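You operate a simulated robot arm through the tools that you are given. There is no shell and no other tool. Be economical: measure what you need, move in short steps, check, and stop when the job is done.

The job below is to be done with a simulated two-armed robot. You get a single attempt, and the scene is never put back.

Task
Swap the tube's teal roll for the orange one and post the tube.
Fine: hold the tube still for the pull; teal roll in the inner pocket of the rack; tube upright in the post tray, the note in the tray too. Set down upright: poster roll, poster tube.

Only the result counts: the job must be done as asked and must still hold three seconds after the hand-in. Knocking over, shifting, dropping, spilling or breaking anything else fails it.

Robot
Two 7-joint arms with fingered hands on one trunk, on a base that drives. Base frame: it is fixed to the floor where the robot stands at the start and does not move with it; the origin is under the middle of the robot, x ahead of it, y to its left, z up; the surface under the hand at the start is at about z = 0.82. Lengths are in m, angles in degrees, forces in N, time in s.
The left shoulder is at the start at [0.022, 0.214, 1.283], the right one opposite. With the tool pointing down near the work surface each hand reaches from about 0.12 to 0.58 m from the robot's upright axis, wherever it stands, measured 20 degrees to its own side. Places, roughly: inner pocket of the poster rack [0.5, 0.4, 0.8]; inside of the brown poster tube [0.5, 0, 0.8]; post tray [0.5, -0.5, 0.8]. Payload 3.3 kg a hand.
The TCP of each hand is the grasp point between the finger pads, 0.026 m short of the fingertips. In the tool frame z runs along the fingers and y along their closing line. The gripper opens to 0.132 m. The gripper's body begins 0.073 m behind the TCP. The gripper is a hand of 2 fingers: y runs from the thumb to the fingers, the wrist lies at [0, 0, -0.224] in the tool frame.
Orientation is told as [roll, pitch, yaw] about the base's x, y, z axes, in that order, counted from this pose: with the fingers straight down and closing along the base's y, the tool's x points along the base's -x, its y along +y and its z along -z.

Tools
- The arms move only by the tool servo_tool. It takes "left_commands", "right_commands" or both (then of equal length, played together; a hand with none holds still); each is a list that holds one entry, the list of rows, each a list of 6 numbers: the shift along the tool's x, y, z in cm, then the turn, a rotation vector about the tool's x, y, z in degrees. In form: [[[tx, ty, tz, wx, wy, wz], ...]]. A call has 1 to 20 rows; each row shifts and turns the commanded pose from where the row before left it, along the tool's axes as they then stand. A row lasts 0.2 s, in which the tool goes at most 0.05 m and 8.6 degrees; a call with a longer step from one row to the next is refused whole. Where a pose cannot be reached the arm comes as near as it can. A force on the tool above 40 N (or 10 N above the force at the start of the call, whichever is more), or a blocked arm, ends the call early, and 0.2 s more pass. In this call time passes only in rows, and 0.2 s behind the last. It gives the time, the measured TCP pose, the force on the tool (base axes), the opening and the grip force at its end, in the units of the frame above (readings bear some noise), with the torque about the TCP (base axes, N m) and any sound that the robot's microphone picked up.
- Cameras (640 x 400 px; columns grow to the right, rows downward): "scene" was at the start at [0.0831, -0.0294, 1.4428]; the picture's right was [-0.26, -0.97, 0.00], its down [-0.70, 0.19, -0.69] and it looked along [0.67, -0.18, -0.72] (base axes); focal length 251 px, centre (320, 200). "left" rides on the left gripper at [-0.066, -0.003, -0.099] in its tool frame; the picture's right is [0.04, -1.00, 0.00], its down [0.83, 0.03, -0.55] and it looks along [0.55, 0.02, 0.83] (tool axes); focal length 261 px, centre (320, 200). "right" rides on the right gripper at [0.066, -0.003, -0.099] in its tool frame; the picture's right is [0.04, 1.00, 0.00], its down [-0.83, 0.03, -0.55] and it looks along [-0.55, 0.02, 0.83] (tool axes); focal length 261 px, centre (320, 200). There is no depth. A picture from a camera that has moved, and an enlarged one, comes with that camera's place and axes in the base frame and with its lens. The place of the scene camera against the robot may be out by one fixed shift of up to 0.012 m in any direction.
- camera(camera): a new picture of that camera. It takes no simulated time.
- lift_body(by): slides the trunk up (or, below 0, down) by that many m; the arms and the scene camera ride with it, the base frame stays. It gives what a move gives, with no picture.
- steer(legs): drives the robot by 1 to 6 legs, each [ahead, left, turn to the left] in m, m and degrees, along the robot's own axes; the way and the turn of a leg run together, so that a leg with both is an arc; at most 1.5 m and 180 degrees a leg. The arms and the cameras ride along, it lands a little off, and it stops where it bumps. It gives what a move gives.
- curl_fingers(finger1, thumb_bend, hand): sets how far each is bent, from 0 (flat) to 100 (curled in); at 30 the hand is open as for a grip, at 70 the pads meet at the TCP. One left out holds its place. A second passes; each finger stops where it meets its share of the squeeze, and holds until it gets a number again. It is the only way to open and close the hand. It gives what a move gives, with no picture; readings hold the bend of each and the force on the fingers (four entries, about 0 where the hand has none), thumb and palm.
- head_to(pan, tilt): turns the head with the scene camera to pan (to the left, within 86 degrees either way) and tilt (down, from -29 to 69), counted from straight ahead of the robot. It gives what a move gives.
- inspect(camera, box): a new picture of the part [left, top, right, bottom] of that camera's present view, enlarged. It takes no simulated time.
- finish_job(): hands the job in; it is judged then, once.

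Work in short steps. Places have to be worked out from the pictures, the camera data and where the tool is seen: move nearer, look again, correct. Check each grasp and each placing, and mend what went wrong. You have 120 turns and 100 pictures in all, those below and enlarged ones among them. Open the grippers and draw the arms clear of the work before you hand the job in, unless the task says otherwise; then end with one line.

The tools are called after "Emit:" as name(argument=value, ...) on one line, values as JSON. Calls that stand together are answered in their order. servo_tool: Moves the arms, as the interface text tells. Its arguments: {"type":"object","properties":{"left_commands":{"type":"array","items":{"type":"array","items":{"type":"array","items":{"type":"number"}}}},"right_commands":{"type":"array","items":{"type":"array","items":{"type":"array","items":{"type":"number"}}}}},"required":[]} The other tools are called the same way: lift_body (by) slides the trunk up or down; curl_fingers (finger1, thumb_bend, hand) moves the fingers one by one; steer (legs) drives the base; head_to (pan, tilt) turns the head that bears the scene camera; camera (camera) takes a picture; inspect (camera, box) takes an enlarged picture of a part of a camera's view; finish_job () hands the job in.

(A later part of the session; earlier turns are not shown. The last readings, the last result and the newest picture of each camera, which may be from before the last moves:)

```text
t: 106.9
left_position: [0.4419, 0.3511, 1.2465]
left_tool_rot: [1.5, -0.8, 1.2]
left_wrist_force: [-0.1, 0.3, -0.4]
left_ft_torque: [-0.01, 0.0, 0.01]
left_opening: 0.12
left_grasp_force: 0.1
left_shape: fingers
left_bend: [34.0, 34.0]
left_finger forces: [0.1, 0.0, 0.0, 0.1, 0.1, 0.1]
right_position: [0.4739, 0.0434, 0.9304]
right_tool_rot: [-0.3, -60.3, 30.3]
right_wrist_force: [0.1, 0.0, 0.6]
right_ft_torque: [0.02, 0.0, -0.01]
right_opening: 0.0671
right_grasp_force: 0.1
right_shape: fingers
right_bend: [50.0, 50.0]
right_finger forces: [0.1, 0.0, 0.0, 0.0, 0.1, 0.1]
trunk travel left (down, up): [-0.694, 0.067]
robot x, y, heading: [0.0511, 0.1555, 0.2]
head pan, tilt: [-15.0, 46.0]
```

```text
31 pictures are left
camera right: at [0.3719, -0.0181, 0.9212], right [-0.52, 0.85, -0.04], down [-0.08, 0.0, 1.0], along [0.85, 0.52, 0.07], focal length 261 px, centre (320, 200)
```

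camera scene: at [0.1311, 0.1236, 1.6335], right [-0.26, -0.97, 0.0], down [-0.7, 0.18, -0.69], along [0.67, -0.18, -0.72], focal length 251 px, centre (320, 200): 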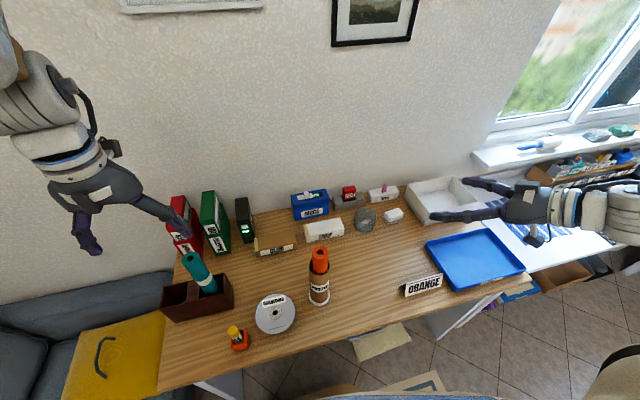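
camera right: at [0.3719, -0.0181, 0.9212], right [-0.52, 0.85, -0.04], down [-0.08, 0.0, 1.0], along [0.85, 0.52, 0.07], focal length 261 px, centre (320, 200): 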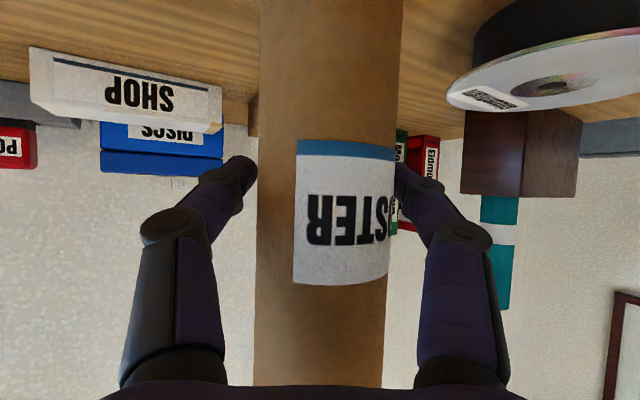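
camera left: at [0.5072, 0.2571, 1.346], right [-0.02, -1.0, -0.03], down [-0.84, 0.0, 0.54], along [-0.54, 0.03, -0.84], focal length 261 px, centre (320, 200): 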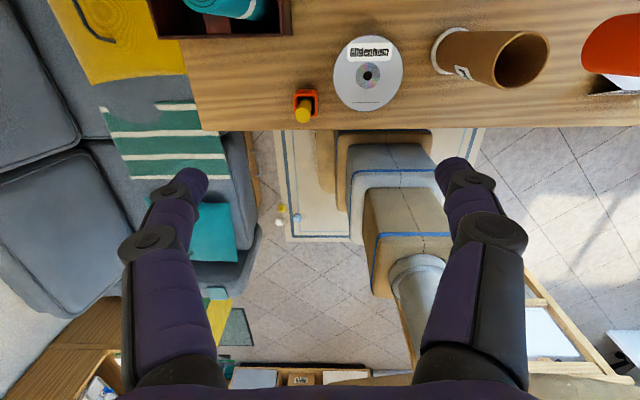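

Close firmly on the tube, then test-lift 2 cm.

Emit:
curl_fingers(hand="right", finger1=60, thumb_bend=60)

Emit:
curl_fingers(hand="right", finger1=74, thumb_bend=74)

Emit:
servo_tool(right_commands=[[[-0.44, 0, -0.25, 0, 0, 0], [-0.44, 0, -0.25, 0, 0, 0], [-0.44, 0, -0.25, 0, 0, 0], [-0.44, 0, -0.25, 0, 0, 0]]])

Emit:
camera(camera="right")

Emit:
camera(camera="scene")

```text
t: 107.9
left_position: [0.4413, 0.3526, 1.2472]
left_tool_rot: [1.5, -0.8, 1.2]
left_wrist_force: [0.7, 0.4, 0.1]
left_ft_torque: [-0.03, 0.03, 0.0]
left_opening: 0.1202
left_grasp_force: 0.0
left_shape: fingers
left_bend: [34.0, 34.0]
left_finger forces: [0.0, 0.0, 0.0, 0.1, 0.0, 0.0]
right_position: [0.4736, 0.0434, 0.9294]
right_tool_rot: [-0.2, -60.3, 30.3]
right_wrist_force: [0.6, 0.6, 0.3]
right_ft_torque: [0.06, -0.02, -0.03]
right_opening: 0.0448
right_grasp_force: 4.1
right_shape: fingers
right_bend: [55.0, 59.0]
right_finger forces: [4.1, 0.1, 0.0, 0.0, 4.0, 0.0]
trunk travel left (down, up): [-0.694, 0.067]
robot x, y, heading: [0.0485, 0.1559, -0.0]
head pan, tilt: [-15.0, 46.0]
```

```text
t: 108.9
left_position: [0.4413, 0.3524, 1.2461]
left_tool_rot: [1.5, -0.8, 1.2]
left_wrist_force: [-0.2, -0.1, 0.3]
left_ft_torque: [-0.01, -0.02, 0.0]
left_opening: 0.1198
left_grasp_force: 0.1
left_shape: fingers
left_bend: [34.0, 34.0]
left_finger forces: [0.0, 0.0, 0.0, 0.0, 0.1, 0.1]
right_position: [0.4738, 0.043, 0.9301]
right_tool_rot: [-0.2, -60.4, 30.3]
right_wrist_force: [-0.1, -0.6, 0.9]
right_ft_torque: [0.03, -0.03, 0.0]
right_opening: 0.0406
right_grasp_force: 15.0
right_shape: fingers
right_bend: [54.0, 67.0]
right_finger forces: [14.4, 0.0, 0.1, 0.0, 15.5, 0.0]
trunk travel left (down, up): [-0.694, 0.067]
robot x, y, heading: [0.049, 0.1491, -0.1]
head pan, tilt: [-15.0, 46.0]
```

```text
t: 109.9
left_position: [0.4402, 0.3518, 1.2466]
left_tool_rot: [1.5, -0.8, 1.2]
left_wrist_force: [-0.3, -0.7, -0.1]
left_ft_torque: [0.02, -0.01, 0.02]
left_opening: 0.1199
left_grasp_force: 0.0
left_shape: fingers
left_bend: [34.0, 34.0]
left_finger forces: [0.0, 0.0, 0.1, 0.0, 0.0, 0.0]
right_position: [0.4739, 0.0434, 0.9494]
right_tool_rot: [-0.2, -60.3, 30.3]
right_wrist_force: [-0.2, -0.3, -2.1]
right_ft_torque: [-0.03, -0.03, 0.01]
right_opening: 0.0404
right_grasp_force: 15.0
right_shape: fingers
right_bend: [54.0, 67.0]
right_finger forces: [14.8, 0.0, 0.1, 0.1, 14.9, 0.1]
trunk travel left (down, up): [-0.694, 0.067]
robot x, y, heading: [0.0528, 0.1523, 0.1]
head pan, tilt: [-15.0, 46.0]
```

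```text
30 pictures are left
camera right: at [0.3722, -0.0177, 0.9414], right [-0.52, 0.85, -0.04], down [-0.08, 0.0, 1.0], along [0.85, 0.52, 0.07], focal length 261 px, centre (320, 200)
```

right: 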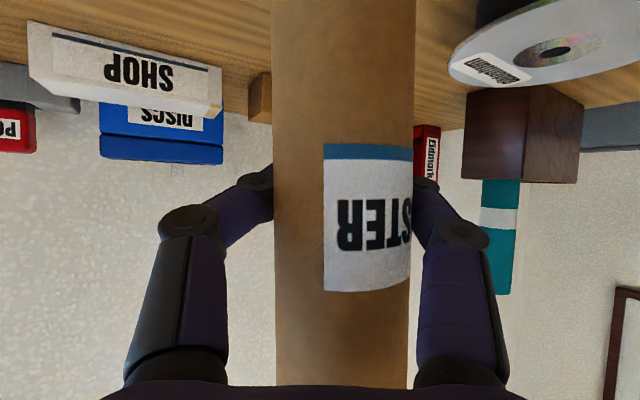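

```text
29 pictures are left
camera scene: at [0.1319, 0.1239, 1.5734], right [-0.26, -0.97, 0.0], down [-0.7, 0.18, -0.69], along [0.67, -0.18, -0.72], focal length 251 px, centre (320, 200)
```

scene: 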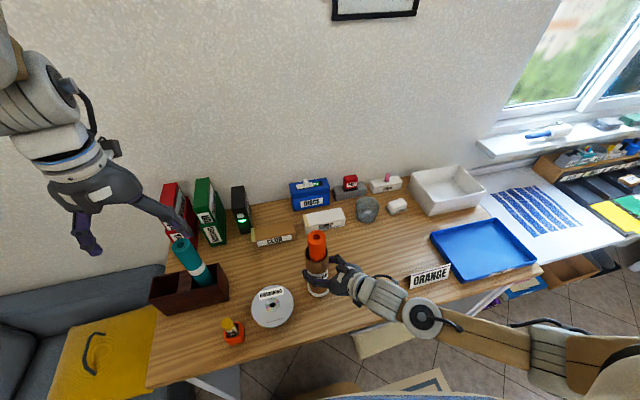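

The tube is held upright and light. Tray spans roughly x 0.35–0.54, y −0.39…−0.68. Lift 8 cm more and drive right in legs, carrying the tube.

Emit:
servo_tool(right_commands=[[[-1.31, 0, -0.74, 0, 0, 0], [-1.31, 0, -0.74, 0, 0, 0], [-1.31, 0, -0.74, 0, 0, 0], [-1.31, 0, -0.74, 0, 0, 0], [-1.31, 0, -0.74, 0, 0, 0], [-0.6, 0, -0.3, 0, 0, 0]]])

Emit:
steer(legs=[[0, -0.3, 0]])

Emit:
camera(camera="scene")

```text
t: 111.3
left_position: [0.4418, 0.3516, 1.2462]
left_tool_rot: [1.5, -0.8, 1.2]
left_wrist_force: [1.1, -0.2, 0.3]
left_ft_torque: [0.0, -0.02, -0.01]
left_opening: 0.1201
left_grasp_force: 0.0
left_shape: fingers
left_bend: [34.0, 34.0]
left_finger forces: [0.0, 0.1, 0.0, 0.0, 0.0, 0.1]
right_position: [0.4739, 0.0425, 1.0317]
right_tool_rot: [-0.3, -60.2, 30.3]
right_wrist_force: [0.8, -0.1, -3.0]
right_ft_torque: [0.01, -0.01, 0.03]
right_opening: 0.0404
right_grasp_force: 14.5
right_shape: fingers
right_bend: [54.0, 67.0]
right_finger forces: [14.8, 0.0, 0.1, 0.0, 14.7, 0.0]
trunk travel left (down, up): [-0.694, 0.067]
robot x, y, heading: [0.0513, 0.1499, -0.1]
head pan, tilt: [-15.0, 46.0]
```

```text
t: 113.3
left_position: [0.4421, 0.0507, 1.2463]
left_tool_rot: [1.6, -0.8, 1.0]
left_wrist_force: [0.2, 0.2, -0.1]
left_ft_torque: [0.07, 0.02, -0.01]
left_opening: 0.12
left_grasp_force: 0.0
left_shape: fingers
left_bend: [34.0, 34.0]
left_finger forces: [0.0, 0.0, 0.0, 0.1, 0.1, 0.0]
right_position: [0.4728, -0.2576, 1.0318]
right_tool_rot: [-0.1, -60.3, 30.1]
right_wrist_force: [0.7, -0.9, -3.0]
right_ft_torque: [0.0, -0.03, 0.01]
right_opening: 0.0407
right_grasp_force: 15.0
right_shape: fingers
right_bend: [54.0, 67.0]
right_finger forces: [14.9, 0.0, 0.0, 0.0, 14.9, 0.0]
trunk travel left (down, up): [-0.694, 0.067]
robot x, y, heading: [0.0479, -0.1469, 0.1]
head pan, tilt: [-15.0, 46.0]
```

```text
28 pictures are left
camera scene: at [0.1322, -0.1771, 1.5734], right [-0.26, -0.97, 0.0], down [-0.69, 0.19, -0.69], along [0.67, -0.18, -0.72], focal length 251 px, centre (320, 200)
```

scene: 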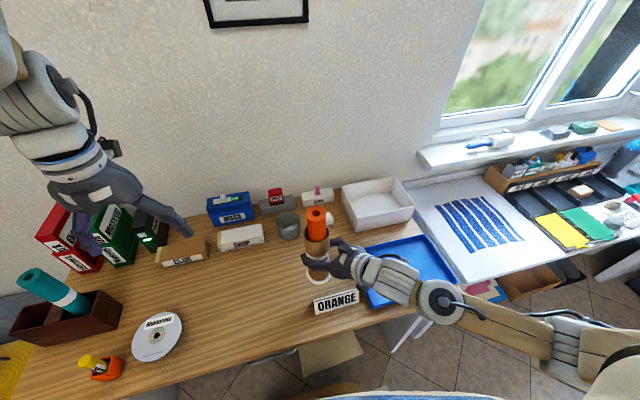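

All well. Drive another 0.30 m right.

Emit:
steer(legs=[[0, -0.3, 0]])

Emit:
head_to(pan=-10, tilt=55)

Emit:
camera(camera="scene")

Emit:
camera(camera="left")

```text
t: 115.4
left_position: [0.4425, -0.2473, 1.2461]
left_tool_rot: [1.5, -0.9, 0.8]
left_wrist_force: [-0.2, -1.0, -0.6]
left_ft_torque: [0.01, -0.01, 0.01]
left_opening: 0.1203
left_grasp_force: 0.1
left_shape: fingers
left_bend: [34.0, 34.0]
left_finger forces: [0.0, 0.0, 0.1, 0.0, 0.0, 0.1]
right_position: [0.4721, -0.5557, 1.0313]
right_tool_rot: [-0.1, -60.4, 29.7]
right_wrist_force: [-0.9, 0.6, -1.6]
right_ft_torque: [0.01, -0.03, 0.0]
right_opening: 0.0407
right_grasp_force: 15.2
right_shape: fingers
right_bend: [54.0, 67.0]
right_finger forces: [14.8, 0.0, 0.0, 0.0, 14.8, 0.0]
trunk travel left (down, up): [-0.694, 0.067]
robot x, y, heading: [0.0452, -0.4457, -0.3]
head pan, tilt: [-15.0, 46.0]
```

```text
t: 116.1
left_position: [0.4424, -0.246, 1.2479]
left_tool_rot: [1.4, -0.8, 0.8]
left_wrist_force: [-0.4, 0.6, -0.3]
left_ft_torque: [0.01, 0.02, 0.02]
left_opening: 0.12
left_grasp_force: 0.1
left_shape: fingers
left_bend: [34.0, 34.0]
left_finger forces: [0.0, 0.1, 0.0, 0.0, 0.1, 0.0]
right_position: [0.4726, -0.555, 1.0319]
right_tool_rot: [-0.2, -60.3, 29.9]
right_wrist_force: [0.4, 0.6, -1.9]
right_ft_torque: [0.0, 0.0, -0.01]
right_opening: 0.0404
right_grasp_force: 14.2
right_shape: fingers
right_bend: [54.0, 67.0]
right_finger forces: [14.7, 0.1, 0.0, 0.0, 14.8, 0.0]
trunk travel left (down, up): [-0.694, 0.067]
robot x, y, heading: [0.0508, -0.4398, -0.4]
head pan, tilt: [-10.0, 55.0]
```

```text
27 pictures are left
camera scene: at [0.1247, -0.4642, 1.5614], right [-0.18, -0.98, 0.0], down [-0.81, 0.15, -0.57], along [0.56, -0.1, -0.82], focal length 251 px, centre (320, 200)
```

scene: 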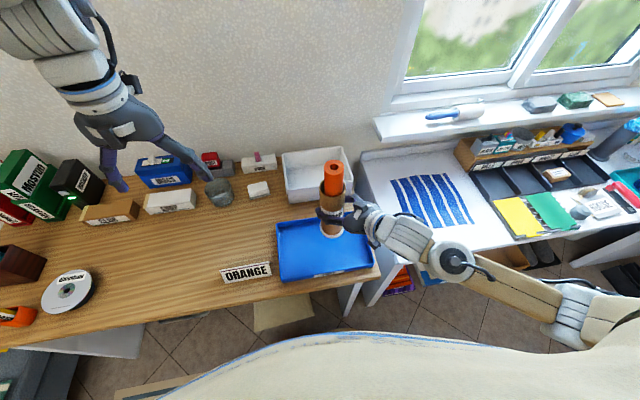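

```text
26 pictures are left
camera left: at [0.5079, -0.2509, 1.346], right [-0.03, -1.0, -0.03], down [-0.84, 0.01, 0.54], along [-0.54, 0.04, -0.84], focal length 261 px, centre (320, 200)
```

left: 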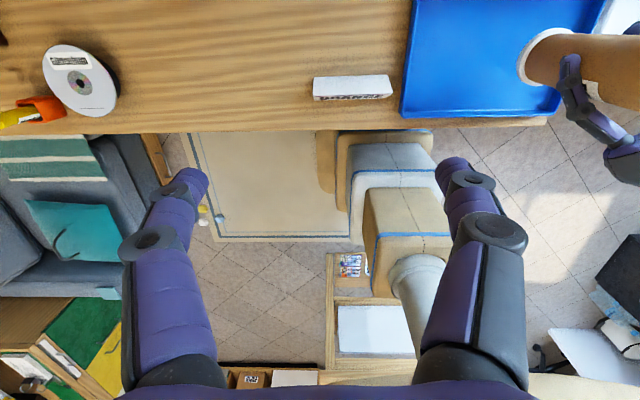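

Tube hovers over the tray interior at ≈(0.472,−0.556), tray x 0.36–0.54, y −0.39…−0.675. Lower 8.7 cm, then feel for the floor.

Emit:
servo_tool(right_commands=[[[1.3, 0, 0.74, 0, 0, 0], [1.3, 0, 0.74, 0, 0, 0], [1.3, 0, 0.74, 0, 0, 0], [1.3, 0, 0.74, 0, 0, 0], [1.3, 0, 0.74, 0, 0, 0], [1.04, 0, 0.59, 0, 0, 0]]])

Emit:
servo_tool(right_commands=[[[0.26, 0, 0.15, 0, 0, 0], [0.26, 0, 0.15, 0, 0, 0]]])

Emit:
inspect(camera="scene", box=[250, 130, 410, 290])

```text
t: 117.5
left_position: [0.4419, -0.2469, 1.2465]
left_tool_rot: [1.5, -0.9, 0.8]
left_wrist_force: [-0.7, 0.1, -0.7]
left_ft_torque: [-0.01, -0.04, 0.04]
left_opening: 0.1199
left_grasp_force: 0.1
left_shape: fingers
left_bend: [34.0, 34.0]
left_finger forces: [0.1, 0.0, 0.1, 0.1, 0.0, 0.0]
right_position: [0.4724, -0.5549, 0.9443]
right_tool_rot: [-0.2, -60.5, 29.8]
right_wrist_force: [0.3, -0.1, -1.9]
right_ft_torque: [0.01, -0.03, 0.01]
right_opening: 0.0403
right_grasp_force: 14.5
right_shape: fingers
right_bend: [54.0, 67.0]
right_finger forces: [14.8, 0.0, 0.1, 0.0, 14.7, 0.0]
trunk travel left (down, up): [-0.694, 0.067]
robot x, y, heading: [0.0509, -0.4403, -0.1]
head pan, tilt: [-10.0, 55.0]
```

```text
t: 118.1
left_position: [0.443, -0.2461, 1.2462]
left_tool_rot: [1.4, -0.7, 0.8]
left_wrist_force: [0.2, 0.8, 0.3]
left_ft_torque: [0.02, 0.06, -0.01]
left_opening: 0.1197
left_grasp_force: 0.1
left_shape: fingers
left_bend: [34.0, 34.0]
left_finger forces: [0.0, 0.1, 0.0, 0.0, 0.0, 0.0]
right_position: [0.4727, -0.5554, 0.9395]
right_tool_rot: [-0.1, -60.4, 29.9]
right_wrist_force: [0.4, 0.4, -0.7]
right_ft_torque: [0.0, -0.01, 0.0]
right_opening: 0.0406
right_grasp_force: 15.4
right_shape: fingers
right_bend: [54.0, 67.0]
right_finger forces: [14.8, 0.1, 0.0, 0.1, 14.7, 0.0]
trunk travel left (down, up): [-0.694, 0.067]
robot x, y, heading: [0.0513, -0.442, -0.1]
head pan, tilt: [-10.0, 55.0]
```

```text
2.50 times, centred on (330, 210) of scene
camera zoom: at [0.1247, -0.4643, 1.5614], right [-0.18, -0.98, 0.0], down [-0.81, 0.15, -0.57], along [0.56, -0.1, -0.82], focal length 626 px, centre (295, 175)
```

zoom: 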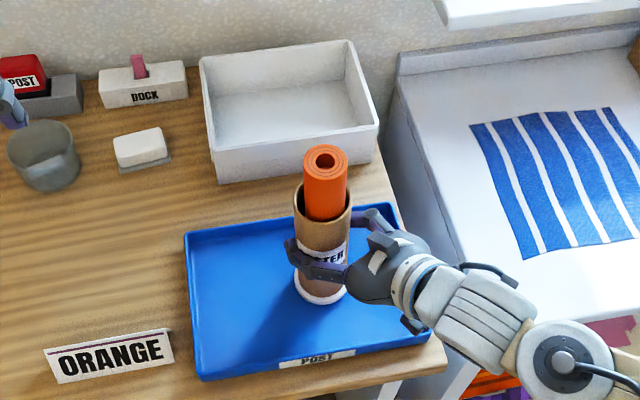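

Still free; step down in small amounts until contact.

Emit:
servo_tool(right_commands=[[[0.2, 0, 0.11, 0, 0, 0], [0.2, 0, 0.11, 0, 0, 0]]])

Emit:
servo_tool(right_commands=[[[0.17, 0, 0.1, 0, 0, 0], [0.17, 0, 0.1, 0, 0, 0]]])

```text
t: 118.7
left_position: [0.4439, -0.2482, 1.2476]
left_tool_rot: [1.5, -0.7, 0.7]
left_wrist_force: [0.4, -0.3, -0.4]
left_ft_torque: [-0.03, 0.0, -0.01]
left_opening: 0.1199
left_grasp_force: 0.1
left_shape: fingers
left_bend: [34.0, 34.0]
left_finger forces: [0.0, 0.0, 0.1, 0.0, 0.0, 0.0]
right_position: [0.4721, -0.5555, 0.9358]
right_tool_rot: [-0.2, -60.4, 29.8]
right_wrist_force: [1.0, -0.4, 1.9]
right_ft_torque: [0.07, 0.01, 0.0]
right_opening: 0.0405
right_grasp_force: 14.5
right_shape: fingers
right_bend: [54.0, 67.0]
right_finger forces: [14.5, 0.1, 0.1, 0.0, 15.2, 0.0]
trunk travel left (down, up): [-0.694, 0.067]
robot x, y, heading: [0.0514, -0.4433, -0.2]
head pan, tilt: [-10.0, 55.0]
```

```text
t: 119.3
left_position: [0.4429, -0.2473, 1.2468]
left_tool_rot: [1.4, -0.9, 0.8]
left_wrist_force: [-0.2, -0.3, 0.1]
left_ft_torque: [0.03, 0.01, 0.02]
left_opening: 0.1198
left_grasp_force: 0.1
left_shape: fingers
left_bend: [34.0, 34.0]
left_finger forces: [0.0, 0.0, 0.0, 0.0, 0.0, 0.0]
right_position: [0.4741, -0.5562, 0.9336]
right_tool_rot: [-0.3, -60.7, 29.8]
right_wrist_force: [2.0, -3.6, 17.9]
right_ft_torque: [0.17, -0.11, -0.03]
right_opening: 0.04
right_grasp_force: 15.8
right_shape: fingers
right_bend: [55.0, 67.0]
right_finger forces: [13.5, 0.1, 0.0, 0.1, 18.5, 0.0]
trunk travel left (down, up): [-0.694, 0.067]
robot x, y, heading: [0.0466, -0.4449, -0.5]
head pan, tilt: [-10.0, 55.0]
```

Contact (18 N). Ease up 2 mm and open in stages, then check.

Emit:
servo_tool(right_commands=[[[-0.17, 0, -0.1, 0, 0, 0], [0, 0, 0, 0, 0, 0]]])

Emit:
curl_fingers(hand="right", finger1=50, thumb_bend=50)

Emit:
curl_fingers(hand="right", finger1=32, thumb_bend=32)

Emit:
camera(camera="right")

```text
t: 119.9
left_position: [0.4427, -0.2475, 1.2466]
left_tool_rot: [1.6, -0.8, 0.8]
left_wrist_force: [-0.1, -0.7, 0.2]
left_ft_torque: [0.02, -0.03, -0.02]
left_opening: 0.1202
left_grasp_force: 0.1
left_shape: fingers
left_bend: [34.0, 34.0]
left_finger forces: [0.1, 0.0, 0.1, 0.1, 0.0, 0.0]
right_position: [0.4705, -0.5551, 0.9316]
right_tool_rot: [-0.2, -60.4, 30.0]
right_wrist_force: [3.3, -4.1, 13.9]
right_ft_torque: [0.2, -0.11, -0.04]
right_opening: 0.0401
right_grasp_force: 15.9
right_shape: fingers
right_bend: [55.0, 67.0]
right_finger forces: [14.1, 0.0, 0.0, 0.0, 18.1, 0.0]
trunk travel left (down, up): [-0.694, 0.067]
robot x, y, heading: [0.0474, -0.4423, -0.3]
head pan, tilt: [-10.0, 55.0]
```

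```text
t: 120.9
left_position: [0.4428, -0.2476, 1.2469]
left_tool_rot: [1.4, -0.9, 0.8]
left_wrist_force: [-0.1, 0.3, -0.4]
left_ft_torque: [0.02, -0.04, 0.02]
left_opening: 0.12
left_grasp_force: 0.1
left_shape: fingers
left_bend: [34.0, 34.0]
left_finger forces: [0.0, 0.0, 0.0, 0.1, 0.1, 0.1]
right_position: [0.4715, -0.5552, 0.932]
right_tool_rot: [-0.2, -60.2, 29.9]
right_wrist_force: [0.1, -0.3, -0.5]
right_ft_torque: [-0.02, 0.02, 0.03]
right_opening: 0.0663
right_grasp_force: 0.1
right_shape: fingers
right_bend: [50.0, 50.0]
right_finger forces: [0.3, 0.1, 0.1, 0.1, 0.0, 0.0]
trunk travel left (down, up): [-0.694, 0.067]
robot x, y, heading: [0.0478, -0.4441, -0.1]
head pan, tilt: [-10.0, 55.0]
```

```text
t: 121.9
left_position: [0.4428, -0.2473, 1.2471]
left_tool_rot: [1.5, -0.7, 0.8]
left_wrist_force: [0.6, -1.0, 0.8]
left_ft_torque: [0.0, 0.0, 0.0]
left_opening: 0.12
left_grasp_force: 0.0
left_shape: fingers
left_bend: [34.0, 34.0]
left_finger forces: [0.1, 0.1, 0.0, 0.1, 0.1, 0.0]
right_position: [0.4711, -0.5543, 0.9321]
right_tool_rot: [-0.1, -60.3, 30.0]
right_wrist_force: [-0.9, -0.3, -0.6]
right_ft_torque: [-0.02, 0.01, -0.05]
right_opening: 0.1267
right_grasp_force: 0.0
right_shape: fingers
right_bend: [32.0, 32.0]
right_finger forces: [0.0, 0.1, 0.1, 0.0, 0.1, 0.0]
trunk travel left (down, up): [-0.694, 0.067]
robot x, y, heading: [0.0483, -0.4399, -0.4]
head pan, tilt: [-10.0, 55.0]
```

```text
24 pictures are left
camera right: at [0.3702, -0.6158, 0.9237], right [-0.51, 0.86, -0.04], down [-0.08, 0.0, 1.0], along [0.86, 0.51, 0.07], focal length 261 px, centre (320, 200)
```

right: 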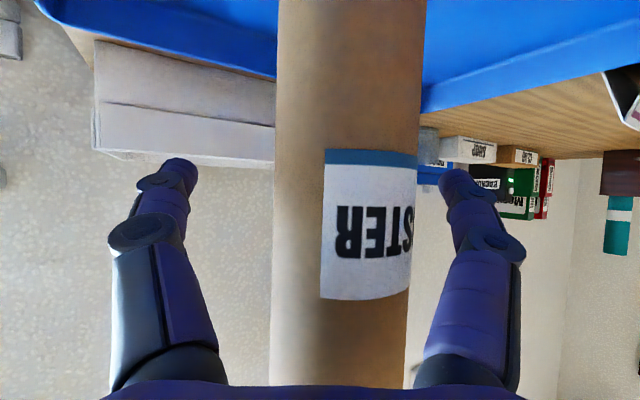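

Tube stands free in the tray. Withdraw the right hand back and up to the right.

Emit:
servo_tool(right_commands=[[[0, 0, -1.5, 0, 0, 0], [0, 0, -2, 0, 0, 0], [0, 0, -2, 0, 0, 0], [0, 0, -2, 0, 0, 0], [0, 0, -2, 0, 0, 0], [0, 0, -2, 0, 0, 0], [0, 0, -2, 0, 0, 0], [0, 0, -2, 0, 0, 0], [-2, -2, -2, 0, 0, 0], [-2, -2, -2, 0, 0, 0], [-2, -2, -2, 0, 0, 0], [-2, -2, -2, 0, 0, 0], [-2, -2, -2, 0, 0, 0]]])

Emit:
inspect(camera="scene", box=[200, 130, 400, 300])

Emit:
inspect(camera="left", box=[280, 0, 480, 130])

```text
t: 124.7
left_position: [0.4434, -0.2469, 1.2466]
left_tool_rot: [1.5, -0.8, 0.9]
left_wrist_force: [0.9, -0.2, -0.6]
left_ft_torque: [0.0, 0.03, -0.01]
left_opening: 0.1199
left_grasp_force: 0.1
left_shape: fingers
left_bend: [34.0, 34.0]
left_finger forces: [0.0, 0.1, 0.0, 0.0, 0.0, 0.0]
right_position: [0.375, -0.7283, 1.1474]
right_tool_rot: [0.1, -60.3, 29.6]
right_wrist_force: [0.1, 0.0, 0.4]
right_ft_torque: [0.01, 0.03, 0.0]
right_opening: 0.1264
right_grasp_force: 0.1
right_shape: fingers
right_bend: [32.0, 32.0]
right_finger forces: [0.0, 0.0, 0.0, 0.0, 0.0, 0.1]
trunk travel left (down, up): [-0.694, 0.067]
robot x, y, heading: [0.0519, -0.4392, -0.1]
head pan, tilt: [-10.0, 55.0]
```

```text
2.35 times, centred on (300, 215) of scene
camera zoom: at [0.1255, -0.4638, 1.5613], right [-0.18, -0.98, 0.0], down [-0.81, 0.15, -0.57], along [0.56, -0.1, -0.82], focal length 590 px, centre (367, 165)
```

zoom: 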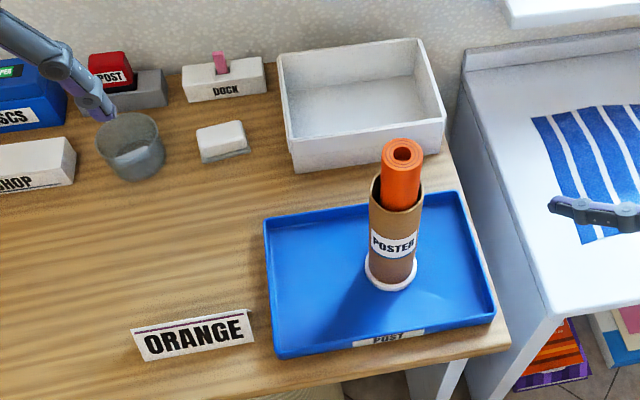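

```text
3.08 times, centred on (380, 65) of left
camera zoom: at [0.5086, -0.2506, 1.3457], right [-0.03, -1.0, -0.03], down [-0.84, 0.01, 0.54], along [-0.54, 0.04, -0.84], focal length 802 px, centre (135, 615)
```

zoom: 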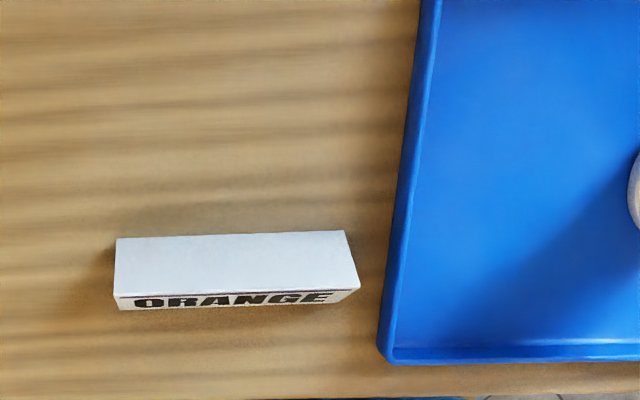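

Tube is upright in the tray. The note is a tent card 0.136 m long along y, ridge x≈0.415, z≈0.873, centre y≈−0.292. I'll turn the left hand to yaw +90 so it pinches the card across its thickness.

Emit:
servo_tool(left_commands=[[[0, 0, 0, -1.5, 0, -8], [0, 0, 0, 0, 0.8, -8], [0, 0, 0, 0, 0, -8], [0, 0, 0, 0, 0, -8], [0, 0, 0, 0, 0, -8], [0, 0, 0, 0, 0, -8], [0, 0, 0, 0, 0, -8], [0, 0, 0, 0, 0, -8], [0, 0, 0, 0, 0, -8], [0, 0, 0, 0, 0, -8], [0, 0, 0, 0, 0, -8]]])

```text
t: 127.1
left_position: [0.4415, -0.2466, 1.2454]
left_tool_rot: [0.0, -2.7, 89.0]
left_wrist_force: [-0.7, -0.1, -0.7]
left_ft_torque: [0.0, 0.03, 0.0]
left_opening: 0.12
left_grasp_force: 0.1
left_shape: fingers
left_bend: [34.0, 34.0]
left_finger forces: [0.0, 0.1, 0.0, 0.1, 0.1, 0.0]
right_position: [0.3749, -0.7273, 1.146]
right_tool_rot: [-0.2, -60.4, 29.8]
right_wrist_force: [-1.4, 0.1, -0.3]
right_ft_torque: [-0.01, -0.07, -0.03]
right_opening: 0.1265
right_grasp_force: 0.0
right_shape: fingers
right_bend: [32.0, 32.0]
right_finger forces: [0.1, 0.0, 0.1, 0.0, 0.0, 0.0]
trunk travel left (down, up): [-0.694, 0.067]
robot x, y, heading: [0.0501, -0.4463, -0.4]
head pan, tilt: [-10.0, 55.0]
```

Rotation achieved. Level it, move above the card and descend to z≈1.0.

Emit:
servo_tool(left_commands=[[[0.9, 0.5, 2, 0, 2.7, 0], [0.9, 0.5, 2.5, 0, 0, 0], [0.9, 0.6, 2.5, 0, 0, 0], [0.9, 0.6, 2.5, 0, 0, 0], [0.9, 0.5, 2.5, 0, 0, 0], [0, 0, 2.5, 0, 0, 0], [0, 0, 2.5, 0, 0, 0], [0, 0, 2.5, 0, 0, 0], [0, 0, 2.5, 0, 0, 0], [0, 0, 2.5, 0, 0, 0], [0, 0, 0, 0, 0, 0]]])

Emit:
camera(camera="left")

Emit:
inspect(camera="scene", box=[200, 130, 400, 300])

```text
t: 129.5
left_position: [0.4148, -0.2885, 1.0007]
left_tool_rot: [0.2, -0.2, 88.7]
left_wrist_force: [-0.3, 1.2, -0.2]
left_ft_torque: [0.0, -0.02, 0.03]
left_opening: 0.1201
left_grasp_force: 0.1
left_shape: fingers
left_bend: [34.0, 34.0]
left_finger forces: [0.1, 0.1, 0.0, 0.0, 0.0, 0.0]
right_position: [0.3745, -0.7296, 1.1459]
right_tool_rot: [-0.2, -60.5, 30.0]
right_wrist_force: [-0.1, 0.6, -0.8]
right_ft_torque: [0.03, 0.01, -0.01]
right_opening: 0.1264
right_grasp_force: 0.0
right_shape: fingers
right_bend: [32.0, 32.0]
right_finger forces: [0.0, 0.0, 0.0, 0.0, 0.0, 0.0]
trunk travel left (down, up): [-0.694, 0.067]
robot x, y, heading: [0.0471, -0.4408, -0.2]
head pan, tilt: [-10.0, 55.0]
```

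```text
21 pictures are left
camera left: at [0.4203, -0.2237, 1.0991], right [1.0, -0.06, 0.0], down [-0.05, -0.83, 0.55], along [-0.04, -0.55, -0.83], focal length 261 px, centre (320, 200)
```

left: 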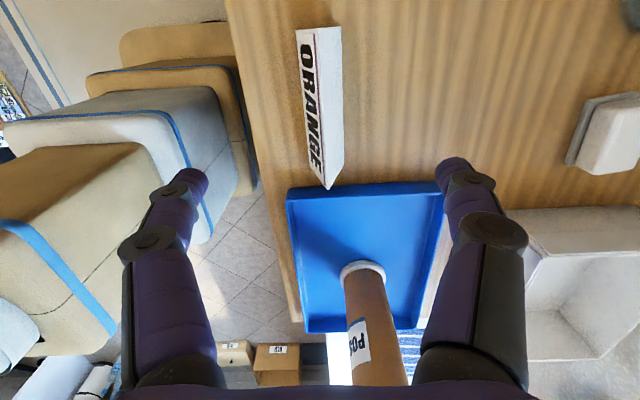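

```text
2.35 times, centred on (300, 215) of scene
camera zoom: at [0.1244, -0.4645, 1.5614], right [-0.18, -0.98, 0.0], down [-0.81, 0.15, -0.57], along [0.56, -0.1, -0.82], focal length 590 px, centre (367, 165)
```

zoom: 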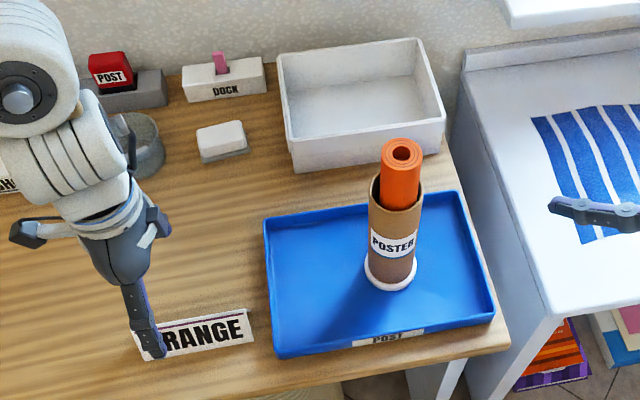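

Card ridge lies under the TCP (x≈0.413). Descend to z≈0.858 and check.

Emit:
servo_tool(left_commands=[[[0, 0.1, 2, 0, 0, 0], [0, 0, 2, 0, 0, 0], [0, 0, 2, 0, 0, 0], [0, 0, 2, 0, 0, 0], [0, 0, 2, 0, 0, 0], [0, 0, 2, 0, 0, 0], [0, 0, 1.2, 0, 0, 0], [0, 0, 1, 0, 0, 0]]])

Emit:
camera(camera="left")

```text
t: 131.3
left_position: [0.4129, -0.2881, 0.8592]
left_tool_rot: [0.2, -0.1, 88.8]
left_wrist_force: [-0.8, 0.1, 0.1]
left_ft_torque: [0.0, -0.02, 0.0]
left_opening: 0.1203
left_grasp_force: 0.0
left_shape: fingers
left_bend: [34.0, 34.0]
left_finger forces: [0.0, 0.0, 0.1, 0.0, 0.1, 0.0]
right_position: [0.3745, -0.7266, 1.1455]
right_tool_rot: [-0.3, -60.4, 29.9]
right_wrist_force: [0.6, 0.1, 0.6]
right_ft_torque: [0.0, -0.02, 0.01]
right_opening: 0.1269
right_grasp_force: 0.0
right_shape: fingers
right_bend: [32.0, 32.0]
right_finger forces: [0.0, 0.1, 0.0, 0.0, 0.0, 0.1]
trunk travel left (down, up): [-0.694, 0.067]
robot x, y, heading: [0.0496, -0.4411, -0.4]
head pan, tilt: [-10.0, 55.0]
```

```text
19 pictures are left
camera left: at [0.4184, -0.2235, 0.9578], right [1.0, -0.06, 0.0], down [-0.05, -0.83, 0.55], along [-0.04, -0.55, -0.83], focal length 261 px, centre (320, 200)
```

left: 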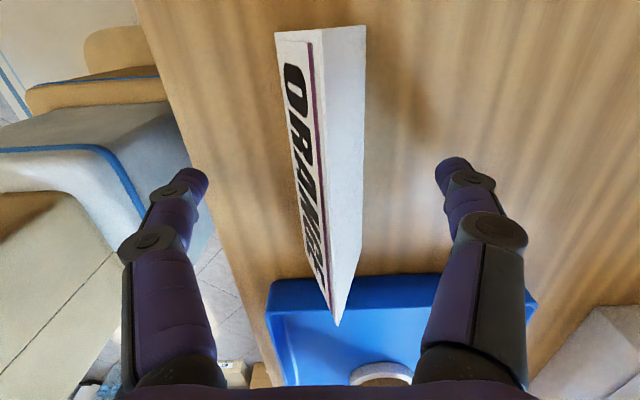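

Card is centered between the fingers. Close in stages.

Emit:
curl_fingers(hand="left", finger1=56, thumb_bend=56)

Emit:
curl_fingers(hand="left", finger1=65, thumb_bend=65)

Emit:
camera(camera="left")

```text
t: 132.3
left_position: [0.4132, -0.2895, 0.86]
left_tool_rot: [0.1, -0.1, 89.0]
left_wrist_force: [-0.8, 0.1, -0.5]
left_ft_torque: [-0.02, 0.02, 0.03]
left_opening: 0.0467
left_grasp_force: 0.0
left_shape: fingers
left_bend: [56.0, 56.0]
left_finger forces: [0.0, 0.1, 0.0, 0.1, 0.1, 0.1]
right_position: [0.3735, -0.7294, 1.147]
right_tool_rot: [-0.1, -60.5, 29.9]
right_wrist_force: [-0.7, -0.3, -0.1]
right_ft_torque: [0.03, -0.02, 0.0]
right_opening: 0.1269
right_grasp_force: 0.2
right_shape: fingers
right_bend: [32.0, 32.0]
right_finger forces: [0.0, 0.0, 0.0, 0.0, 0.0, 0.1]
trunk travel left (down, up): [-0.694, 0.067]
robot x, y, heading: [0.0521, -0.441, -0.5]
head pan, tilt: [-10.0, 55.0]
```

```text
t: 133.3
left_position: [0.4122, -0.2892, 0.8597]
left_tool_rot: [0.2, -0.1, 88.9]
left_wrist_force: [-0.5, -0.1, 0.3]
left_ft_torque: [0.02, -0.02, 0.01]
left_opening: 0.028
left_grasp_force: 2.8
left_shape: fingers
left_bend: [61.0, 63.0]
left_finger forces: [2.9, 0.0, 0.1, 0.1, 3.0, 0.0]
right_position: [0.3741, -0.7279, 1.1455]
right_tool_rot: [-0.3, -60.3, 29.9]
right_wrist_force: [0.1, -0.5, 0.7]
right_ft_torque: [-0.03, 0.02, 0.0]
right_opening: 0.1266
right_grasp_force: 0.0
right_shape: fingers
right_bend: [32.0, 32.0]
right_finger forces: [0.0, 0.1, 0.0, 0.1, 0.1, 0.0]
trunk travel left (down, up): [-0.694, 0.067]
robot x, y, heading: [0.0498, -0.4418, -0.6]
head pan, tilt: [-10.0, 55.0]
```

```text
18 pictures are left
camera left: at [0.4181, -0.2236, 0.9579], right [1.0, -0.06, 0.0], down [-0.05, -0.83, 0.55], along [-0.04, -0.55, -0.83], focal length 261 px, centre (320, 200)
```

left: 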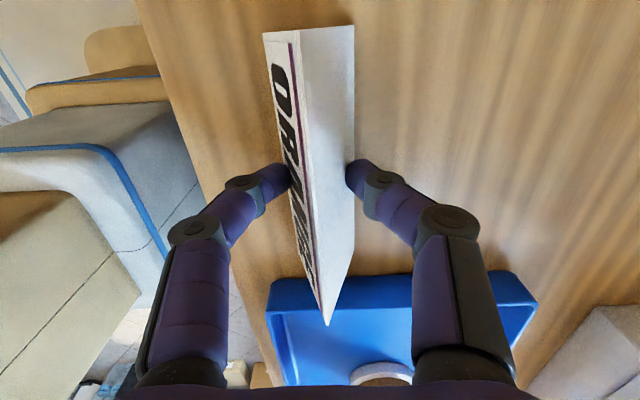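

Pinched at ≈3 N; tighten moderately and test-lift 3 cm.

Emit:
curl_fingers(hand="left", finger1=72, thumb_bend=72)

Emit:
servo_tool(left_commands=[[[0, 0, -0.5, 0, 0, 0], [0, 0, -0.8, 0, 0, 0], [0, 0, -0.8, 0, 0, 0], [0, 0, -0.9, 0, 0, 0]]])

Emit:
camera(camera="left")

Emit:
inspect(camera="scene", box=[200, 130, 400, 300])

```text
t: 134.3
left_position: [0.4133, -0.2888, 0.8593]
left_tool_rot: [0.0, -0.1, 88.9]
left_wrist_force: [-0.1, 0.6, 1.4]
left_ft_torque: [0.01, 0.01, 0.01]
left_opening: 0.0256
left_grasp_force: 8.9
left_shape: fingers
left_bend: [63.0, 67.0]
left_finger forces: [9.4, 0.1, 0.0, 0.0, 9.3, 0.1]
right_position: [0.3748, -0.7292, 1.1457]
right_tool_rot: [-0.1, -60.4, 29.9]
right_wrist_force: [0.5, -0.6, 0.5]
right_ft_torque: [0.02, -0.01, 0.02]
right_opening: 0.1266
right_grasp_force: 0.1
right_shape: fingers
right_bend: [32.0, 32.0]
right_finger forces: [0.0, 0.0, 0.1, 0.1, 0.0, 0.0]
trunk travel left (down, up): [-0.694, 0.067]
robot x, y, heading: [0.0492, -0.4395, -0.4]
head pan, tilt: [-10.0, 55.0]
```

```text
t: 135.3
left_position: [0.4121, -0.2882, 0.8888]
left_tool_rot: [0.4, 0.0, 88.8]
left_wrist_force: [-0.2, -0.7, 0.7]
left_ft_torque: [0.05, 0.0, 0.03]
left_opening: 0.0259
left_grasp_force: 9.6
left_shape: fingers
left_bend: [63.0, 67.0]
left_finger forces: [9.4, 0.0, 0.1, 0.1, 9.3, 0.1]
right_position: [0.3753, -0.7285, 1.1459]
right_tool_rot: [-0.2, -60.3, 29.8]
right_wrist_force: [0.5, -0.5, 0.8]
right_ft_torque: [0.02, 0.0, 0.01]
right_opening: 0.1263
right_grasp_force: 0.2
right_shape: fingers
right_bend: [32.0, 32.0]
right_finger forces: [0.0, 0.0, 0.0, 0.1, 0.0, 0.1]
trunk travel left (down, up): [-0.694, 0.067]
robot x, y, heading: [0.0521, -0.445, -0.4]
head pan, tilt: [-10.0, 55.0]
```

```text
17 pictures are left
camera left: at [0.4175, -0.2236, 0.9878], right [1.0, -0.06, 0.0], down [-0.05, -0.83, 0.55], along [-0.04, -0.55, -0.83], focal length 261 px, centre (320, 200)
```

left: 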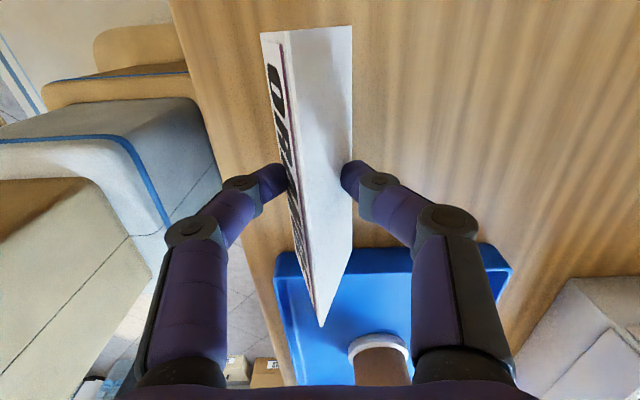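

```text
2.35 times, centred on (300, 215) of scene
camera zoom: at [0.1245, -0.4644, 1.5614], right [-0.18, -0.98, 0.0], down [-0.81, 0.15, -0.57], along [0.56, -0.1, -0.82], focal length 590 px, centre (367, 165)
```

zoom: 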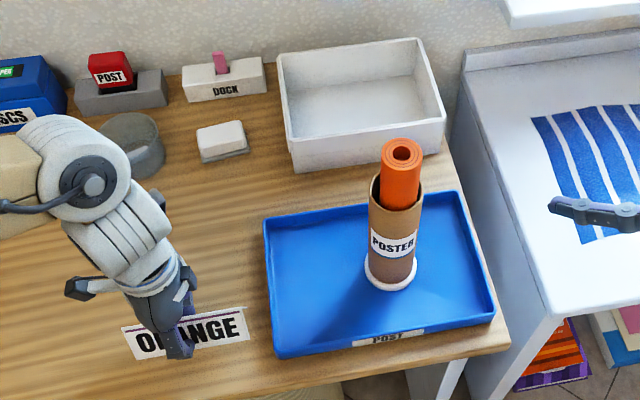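

The card is held. Raise it 20 cm, rotate the hand back to yaw 0 (card then lies along x, which fits the tray beside the tube), and lower the trunk for reach.

Emit:
servo_tool(left_commands=[[[0, 0, -2, 0, 0, 0], [0, 0, -2, 0, 0, 0], [0, 0, -2, 0, 0, 0], [0, 0, -2, 0, 0, 0], [0, 0, -2, 0, 0, 0], [0, 0, -2, 0, 0, 8], [0, 0, -2, 0, 0, 8], [0, 0, -2, 0, 0, 8], [0, 0, -2, 0, 0, 8], [0, 0, -2, 0, 0, 8], [0, 0, 0, 0, 0, 8], [0, 0, 0, 0, 0, 8], [0, 0, 0, 0, 0, 8], [0, 0, 0, 0, 0, 8], [0, 0, 0, 0, 0, 8], [0, 0, 0, 0, 0, 8]]])

Emit:
lift_body(by=-0.13)

Emit:
camera(camera="left")

Emit:
camera(camera="scene")

```text
t: 138.7
left_position: [0.4132, -0.2891, 1.0908]
left_tool_rot: [0.1, 0.2, 0.8]
left_wrist_force: [0.1, -0.6, 0.7]
left_ft_torque: [-0.01, 0.0, 0.01]
left_opening: 0.0254
left_grasp_force: 9.0
left_shape: fingers
left_bend: [63.0, 67.0]
left_finger forces: [9.2, 0.1, 0.0, 0.0, 9.2, 0.1]
right_position: [0.3741, -0.7298, 1.1465]
right_tool_rot: [-0.2, -60.4, 29.9]
right_wrist_force: [-0.4, -0.4, 1.0]
right_ft_torque: [0.02, -0.02, 0.04]
right_opening: 0.1267
right_grasp_force: 0.0
right_shape: fingers
right_bend: [32.0, 32.0]
right_finger forces: [0.0, 0.1, 0.0, 0.0, 0.0, 0.0]
trunk travel left (down, up): [-0.694, 0.067]
robot x, y, heading: [0.053, -0.4391, -0.3]
head pan, tilt: [-10.0, 55.0]
```

```text
t: 140.2
left_position: [0.4131, -0.2902, 0.9599]
left_tool_rot: [0.1, 0.1, 0.8]
left_wrist_force: [0.5, -0.1, -1.0]
left_ft_torque: [0.03, 0.01, -0.05]
left_opening: 0.0255
left_grasp_force: 9.5
left_shape: fingers
left_bend: [63.0, 67.0]
left_finger forces: [9.3, 0.1, 0.0, 0.1, 9.1, 0.0]
right_position: [0.3717, -0.728, 1.0154]
right_tool_rot: [-0.1, -60.4, 30.0]
right_wrist_force: [-1.1, 0.5, 0.3]
right_ft_torque: [0.01, 0.01, -0.03]
right_opening: 0.1267
right_grasp_force: 0.1
right_shape: fingers
right_bend: [32.0, 32.0]
right_finger forces: [0.1, 0.1, 0.0, 0.1, 0.0, 0.0]
trunk travel left (down, up): [-0.564, 0.197]
robot x, y, heading: [0.0505, -0.4434, -0.2]
head pan, tilt: [-10.0, 55.0]
```

```text
15 pictures are left
camera left: at [0.4801, -0.2917, 1.0579], right [-0.03, -1.0, 0.0], down [-0.83, 0.02, 0.55], along [-0.55, 0.02, -0.83], focal length 261 px, centre (320, 200)
```

left: 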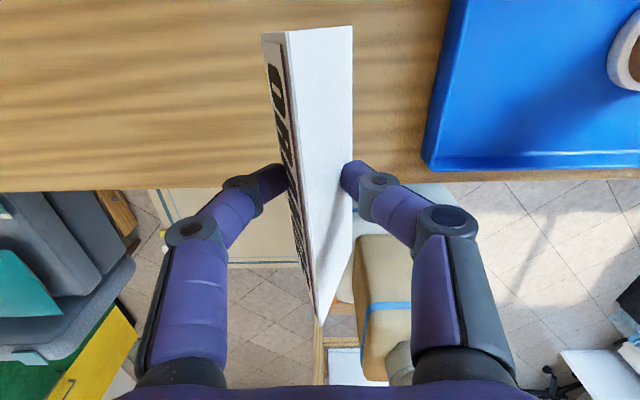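

```text
14 pictures are left
camera scene: at [0.1269, -0.4643, 1.4315], right [-0.18, -0.98, 0.0], down [-0.81, 0.15, -0.57], along [0.56, -0.1, -0.82], focal length 251 px, centre (320, 200)
```

scene: 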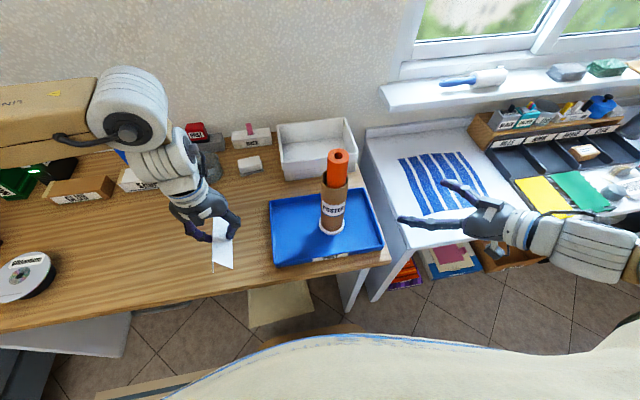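

Card hangs centered along x on the TCP. Tray inner left edge y≈−0.395, inner front x≈0.375. Move it to (0.455,−0.435) above the tray and look.

Emit:
servo_tool(left_commands=[[[-0.6, -2.1, 0, 0, 0, 0], [-0.6, -2.1, 0, 0, 0, 0], [-0.6, -2.1, 0, 0, 0, 0], [-0.6, -2.1, 0, 0, 0, 0], [-0.6, -2.1, 0, 0, 0, 0], [-0.6, -2, 0, 0, 0, 0], [-0.6, -2, 0, 0, 0, 0], [0, 0, 0, 0, 0, 0]]])

Emit:
camera(camera="left")

Emit:
inspect(camera="scene", box=[230, 120, 410, 290])

```text
t: 142.0
left_position: [0.4594, -0.4352, 0.9597]
left_tool_rot: [0.2, 0.1, 0.9]
left_wrist_force: [-0.2, 0.0, 0.7]
left_ft_torque: [-0.03, 0.02, -0.03]
left_opening: 0.0256
left_grasp_force: 9.0
left_shape: fingers
left_bend: [63.0, 67.0]
left_finger forces: [9.2, 0.0, 0.0, 0.1, 9.2, 0.1]
right_position: [0.374, -0.7269, 1.0157]
right_tool_rot: [-0.1, -60.4, 29.9]
right_wrist_force: [0.2, -0.7, 0.2]
right_ft_torque: [0.0, 0.01, 0.0]
right_opening: 0.1264
right_grasp_force: 0.0
right_shape: fingers
right_bend: [32.0, 32.0]
right_finger forces: [0.0, 0.0, 0.0, 0.0, 0.1, 0.1]
trunk travel left (down, up): [-0.564, 0.197]
robot x, y, heading: [0.0517, -0.444, -0.4]
head pan, tilt: [-10.0, 55.0]
```

```text
13 pictures are left
camera left: at [0.5253, -0.437, 1.0574], right [-0.03, -1.0, 0.0], down [-0.83, 0.02, 0.55], along [-0.55, 0.02, -0.83], focal length 261 px, centre (320, 200)
```

left: 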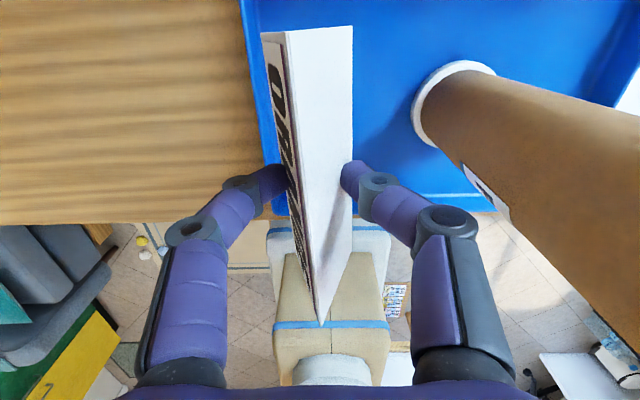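

```text
2.35 times, centred on (320, 205) of scene
camera zoom: at [0.1272, -0.4638, 1.4314], right [-0.18, -0.98, 0.0], down [-0.81, 0.15, -0.57], along [0.56, -0.1, -0.82], focal length 590 px, centre (320, 188)
```

zoom: 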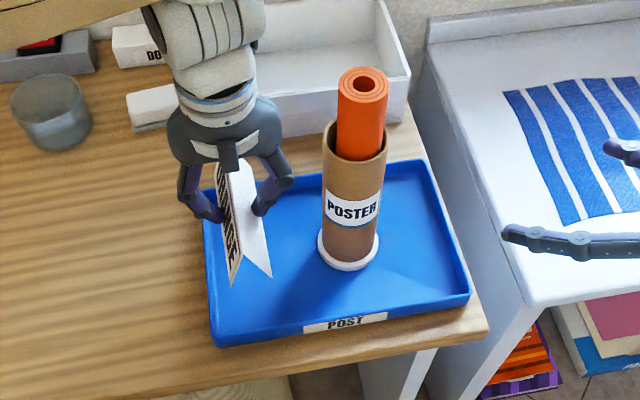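

Clearances look good (≥1 cm all round). Lower 8.7 cm, then feel for the tray floor.

Emit:
servo_tool(left_commands=[[[0, 0, 1.5, 0, 0, 0], [0, 0, 1.5, 0, 0, 0], [0, 0, 1.5, 0, 0, 0], [0, 0, 1.5, 0, 0, 0], [0, 0, 1.5, 0, 0, 0], [0, 0, 1.0, 0, 0, 0]]])

Emit:
servo_tool(left_commands=[[[0, 0, 0.2, 0, 0, 0], [0, 0, 0.2, 0, 0, 0]]])

Emit:
camera(camera="left")

```text
t: 143.4
left_position: [0.4623, -0.4306, 0.8756]
left_tool_rot: [0.0, -0.1, 1.5]
left_wrist_force: [-0.6, 0.0, -0.6]
left_ft_torque: [0.02, 0.0, -0.04]
left_opening: 0.0254
left_grasp_force: 8.2
left_shape: fingers
left_bend: [63.0, 67.0]
left_finger forces: [9.2, 0.0, 0.0, 0.0, 9.2, 0.0]
right_position: [0.3738, -0.7285, 1.0154]
right_tool_rot: [-0.1, -60.3, 30.0]
right_wrist_force: [0.1, 0.4, 0.3]
right_ft_torque: [-0.01, -0.01, -0.01]
right_opening: 0.1265
right_grasp_force: 0.0
right_shape: fingers
right_bend: [32.0, 32.0]
right_finger forces: [0.0, 0.1, 0.0, 0.1, 0.0, 0.0]
trunk travel left (down, up): [-0.564, 0.197]
robot x, y, heading: [0.0506, -0.445, -0.3]
head pan, tilt: [-10.0, 55.0]
```

```text
t: 144.0
left_position: [0.4654, -0.4274, 0.8708]
left_tool_rot: [0.1, -0.2, 1.7]
left_wrist_force: [0.2, -0.7, -0.8]
left_ft_torque: [0.01, -0.01, 0.04]
left_opening: 0.0254
left_grasp_force: 8.7
left_shape: fingers
left_bend: [63.0, 67.0]
left_finger forces: [9.1, 0.0, 0.0, 0.1, 9.1, 0.0]
right_position: [0.3734, -0.7281, 1.0156]
right_tool_rot: [0.0, -60.4, 29.9]
right_wrist_force: [-0.1, 0.7, 0.3]
right_ft_torque: [-0.01, 0.03, 0.0]
right_opening: 0.1264
right_grasp_force: 0.0
right_shape: fingers
right_bend: [32.0, 32.0]
right_finger forces: [0.1, 0.0, 0.0, 0.0, 0.0, 0.0]
trunk travel left (down, up): [-0.564, 0.197]
robot x, y, heading: [0.0499, -0.4403, -0.5]
head pan, tilt: [-10.0, 55.0]
```

```text
11 pictures are left
camera left: at [0.5304, -0.4283, 0.9696], right [-0.01, -1.0, 0.0], down [-0.83, 0.01, 0.55], along [-0.55, 0.01, -0.83], focal length 261 px, centre (320, 200)
```

left: 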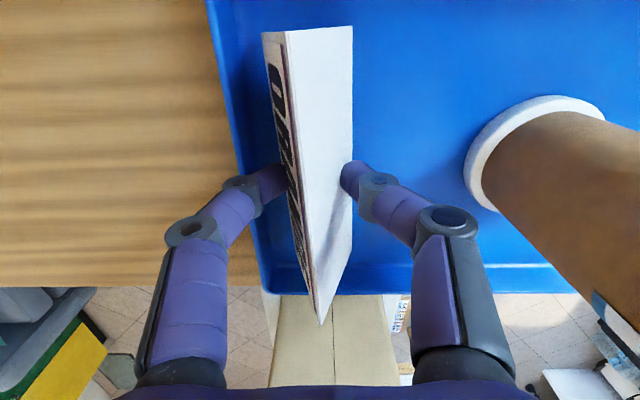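

Slight drift (+6 mm x, +5 mm y) near the reach limit; bring it back 1 cm and then lower the last bit.

Emit:
servo_tool(left_commands=[[[0.5, -0.2, 0, 0, 0, 0], [0.5, -0.2, 0, 0, 0, 0], [0, 0, 0.2, 0, 0, 0], [0, 0, 0.2, 0, 0, 0]]])

Emit:
servo_tool(left_commands=[[[0, 0, 0.2, 0, 0, 0], [0, 0, 0.1, 0, 0, 0]]])

```text
t: 145.0
left_position: [0.4524, -0.4359, 0.8679]
left_tool_rot: [-0.1, -0.1, 1.3]
left_wrist_force: [-1.0, 0.7, -0.6]
left_ft_torque: [-0.01, -0.02, 0.0]
left_opening: 0.0256
left_grasp_force: 9.1
left_shape: fingers
left_bend: [63.0, 67.0]
left_finger forces: [9.1, 0.1, 0.0, 0.0, 9.0, 0.0]
right_position: [0.3723, -0.728, 1.0155]
right_tool_rot: [-0.1, -60.4, 29.9]
right_wrist_force: [0.3, 0.9, -0.2]
right_ft_torque: [-0.04, -0.01, 0.0]
right_opening: 0.1265
right_grasp_force: 0.1
right_shape: fingers
right_bend: [32.0, 32.0]
right_finger forces: [0.0, 0.1, 0.0, 0.0, 0.1, 0.0]
trunk travel left (down, up): [-0.564, 0.197]
robot x, y, heading: [0.0516, -0.4419, -0.6]
head pan, tilt: [-10.0, 55.0]
```

```text
t: 145.6
left_position: [0.4526, -0.4319, 0.8647]
left_tool_rot: [0.3, -0.1, 1.7]
left_wrist_force: [0.6, -0.2, 5.6]
left_ft_torque: [-0.03, -0.02, -0.01]
left_opening: 0.0256
left_grasp_force: 12.2
left_shape: fingers
left_bend: [65.0, 67.0]
left_finger forces: [11.1, 0.0, 0.0, 0.0, 12.5, 0.1]
right_position: [0.3725, -0.7275, 1.015]
right_tool_rot: [-0.1, -60.5, 29.9]
right_wrist_force: [0.4, -0.6, -0.3]
right_ft_torque: [0.03, -0.01, 0.0]
right_opening: 0.1265
right_grasp_force: 0.1
right_shape: fingers
right_bend: [32.0, 32.0]
right_finger forces: [0.0, 0.0, 0.0, 0.0, 0.0, 0.1]
trunk travel left (down, up): [-0.564, 0.197]
robot x, y, heading: [0.0526, -0.4427, -0.3]
head pan, tilt: [-10.0, 55.0]
```

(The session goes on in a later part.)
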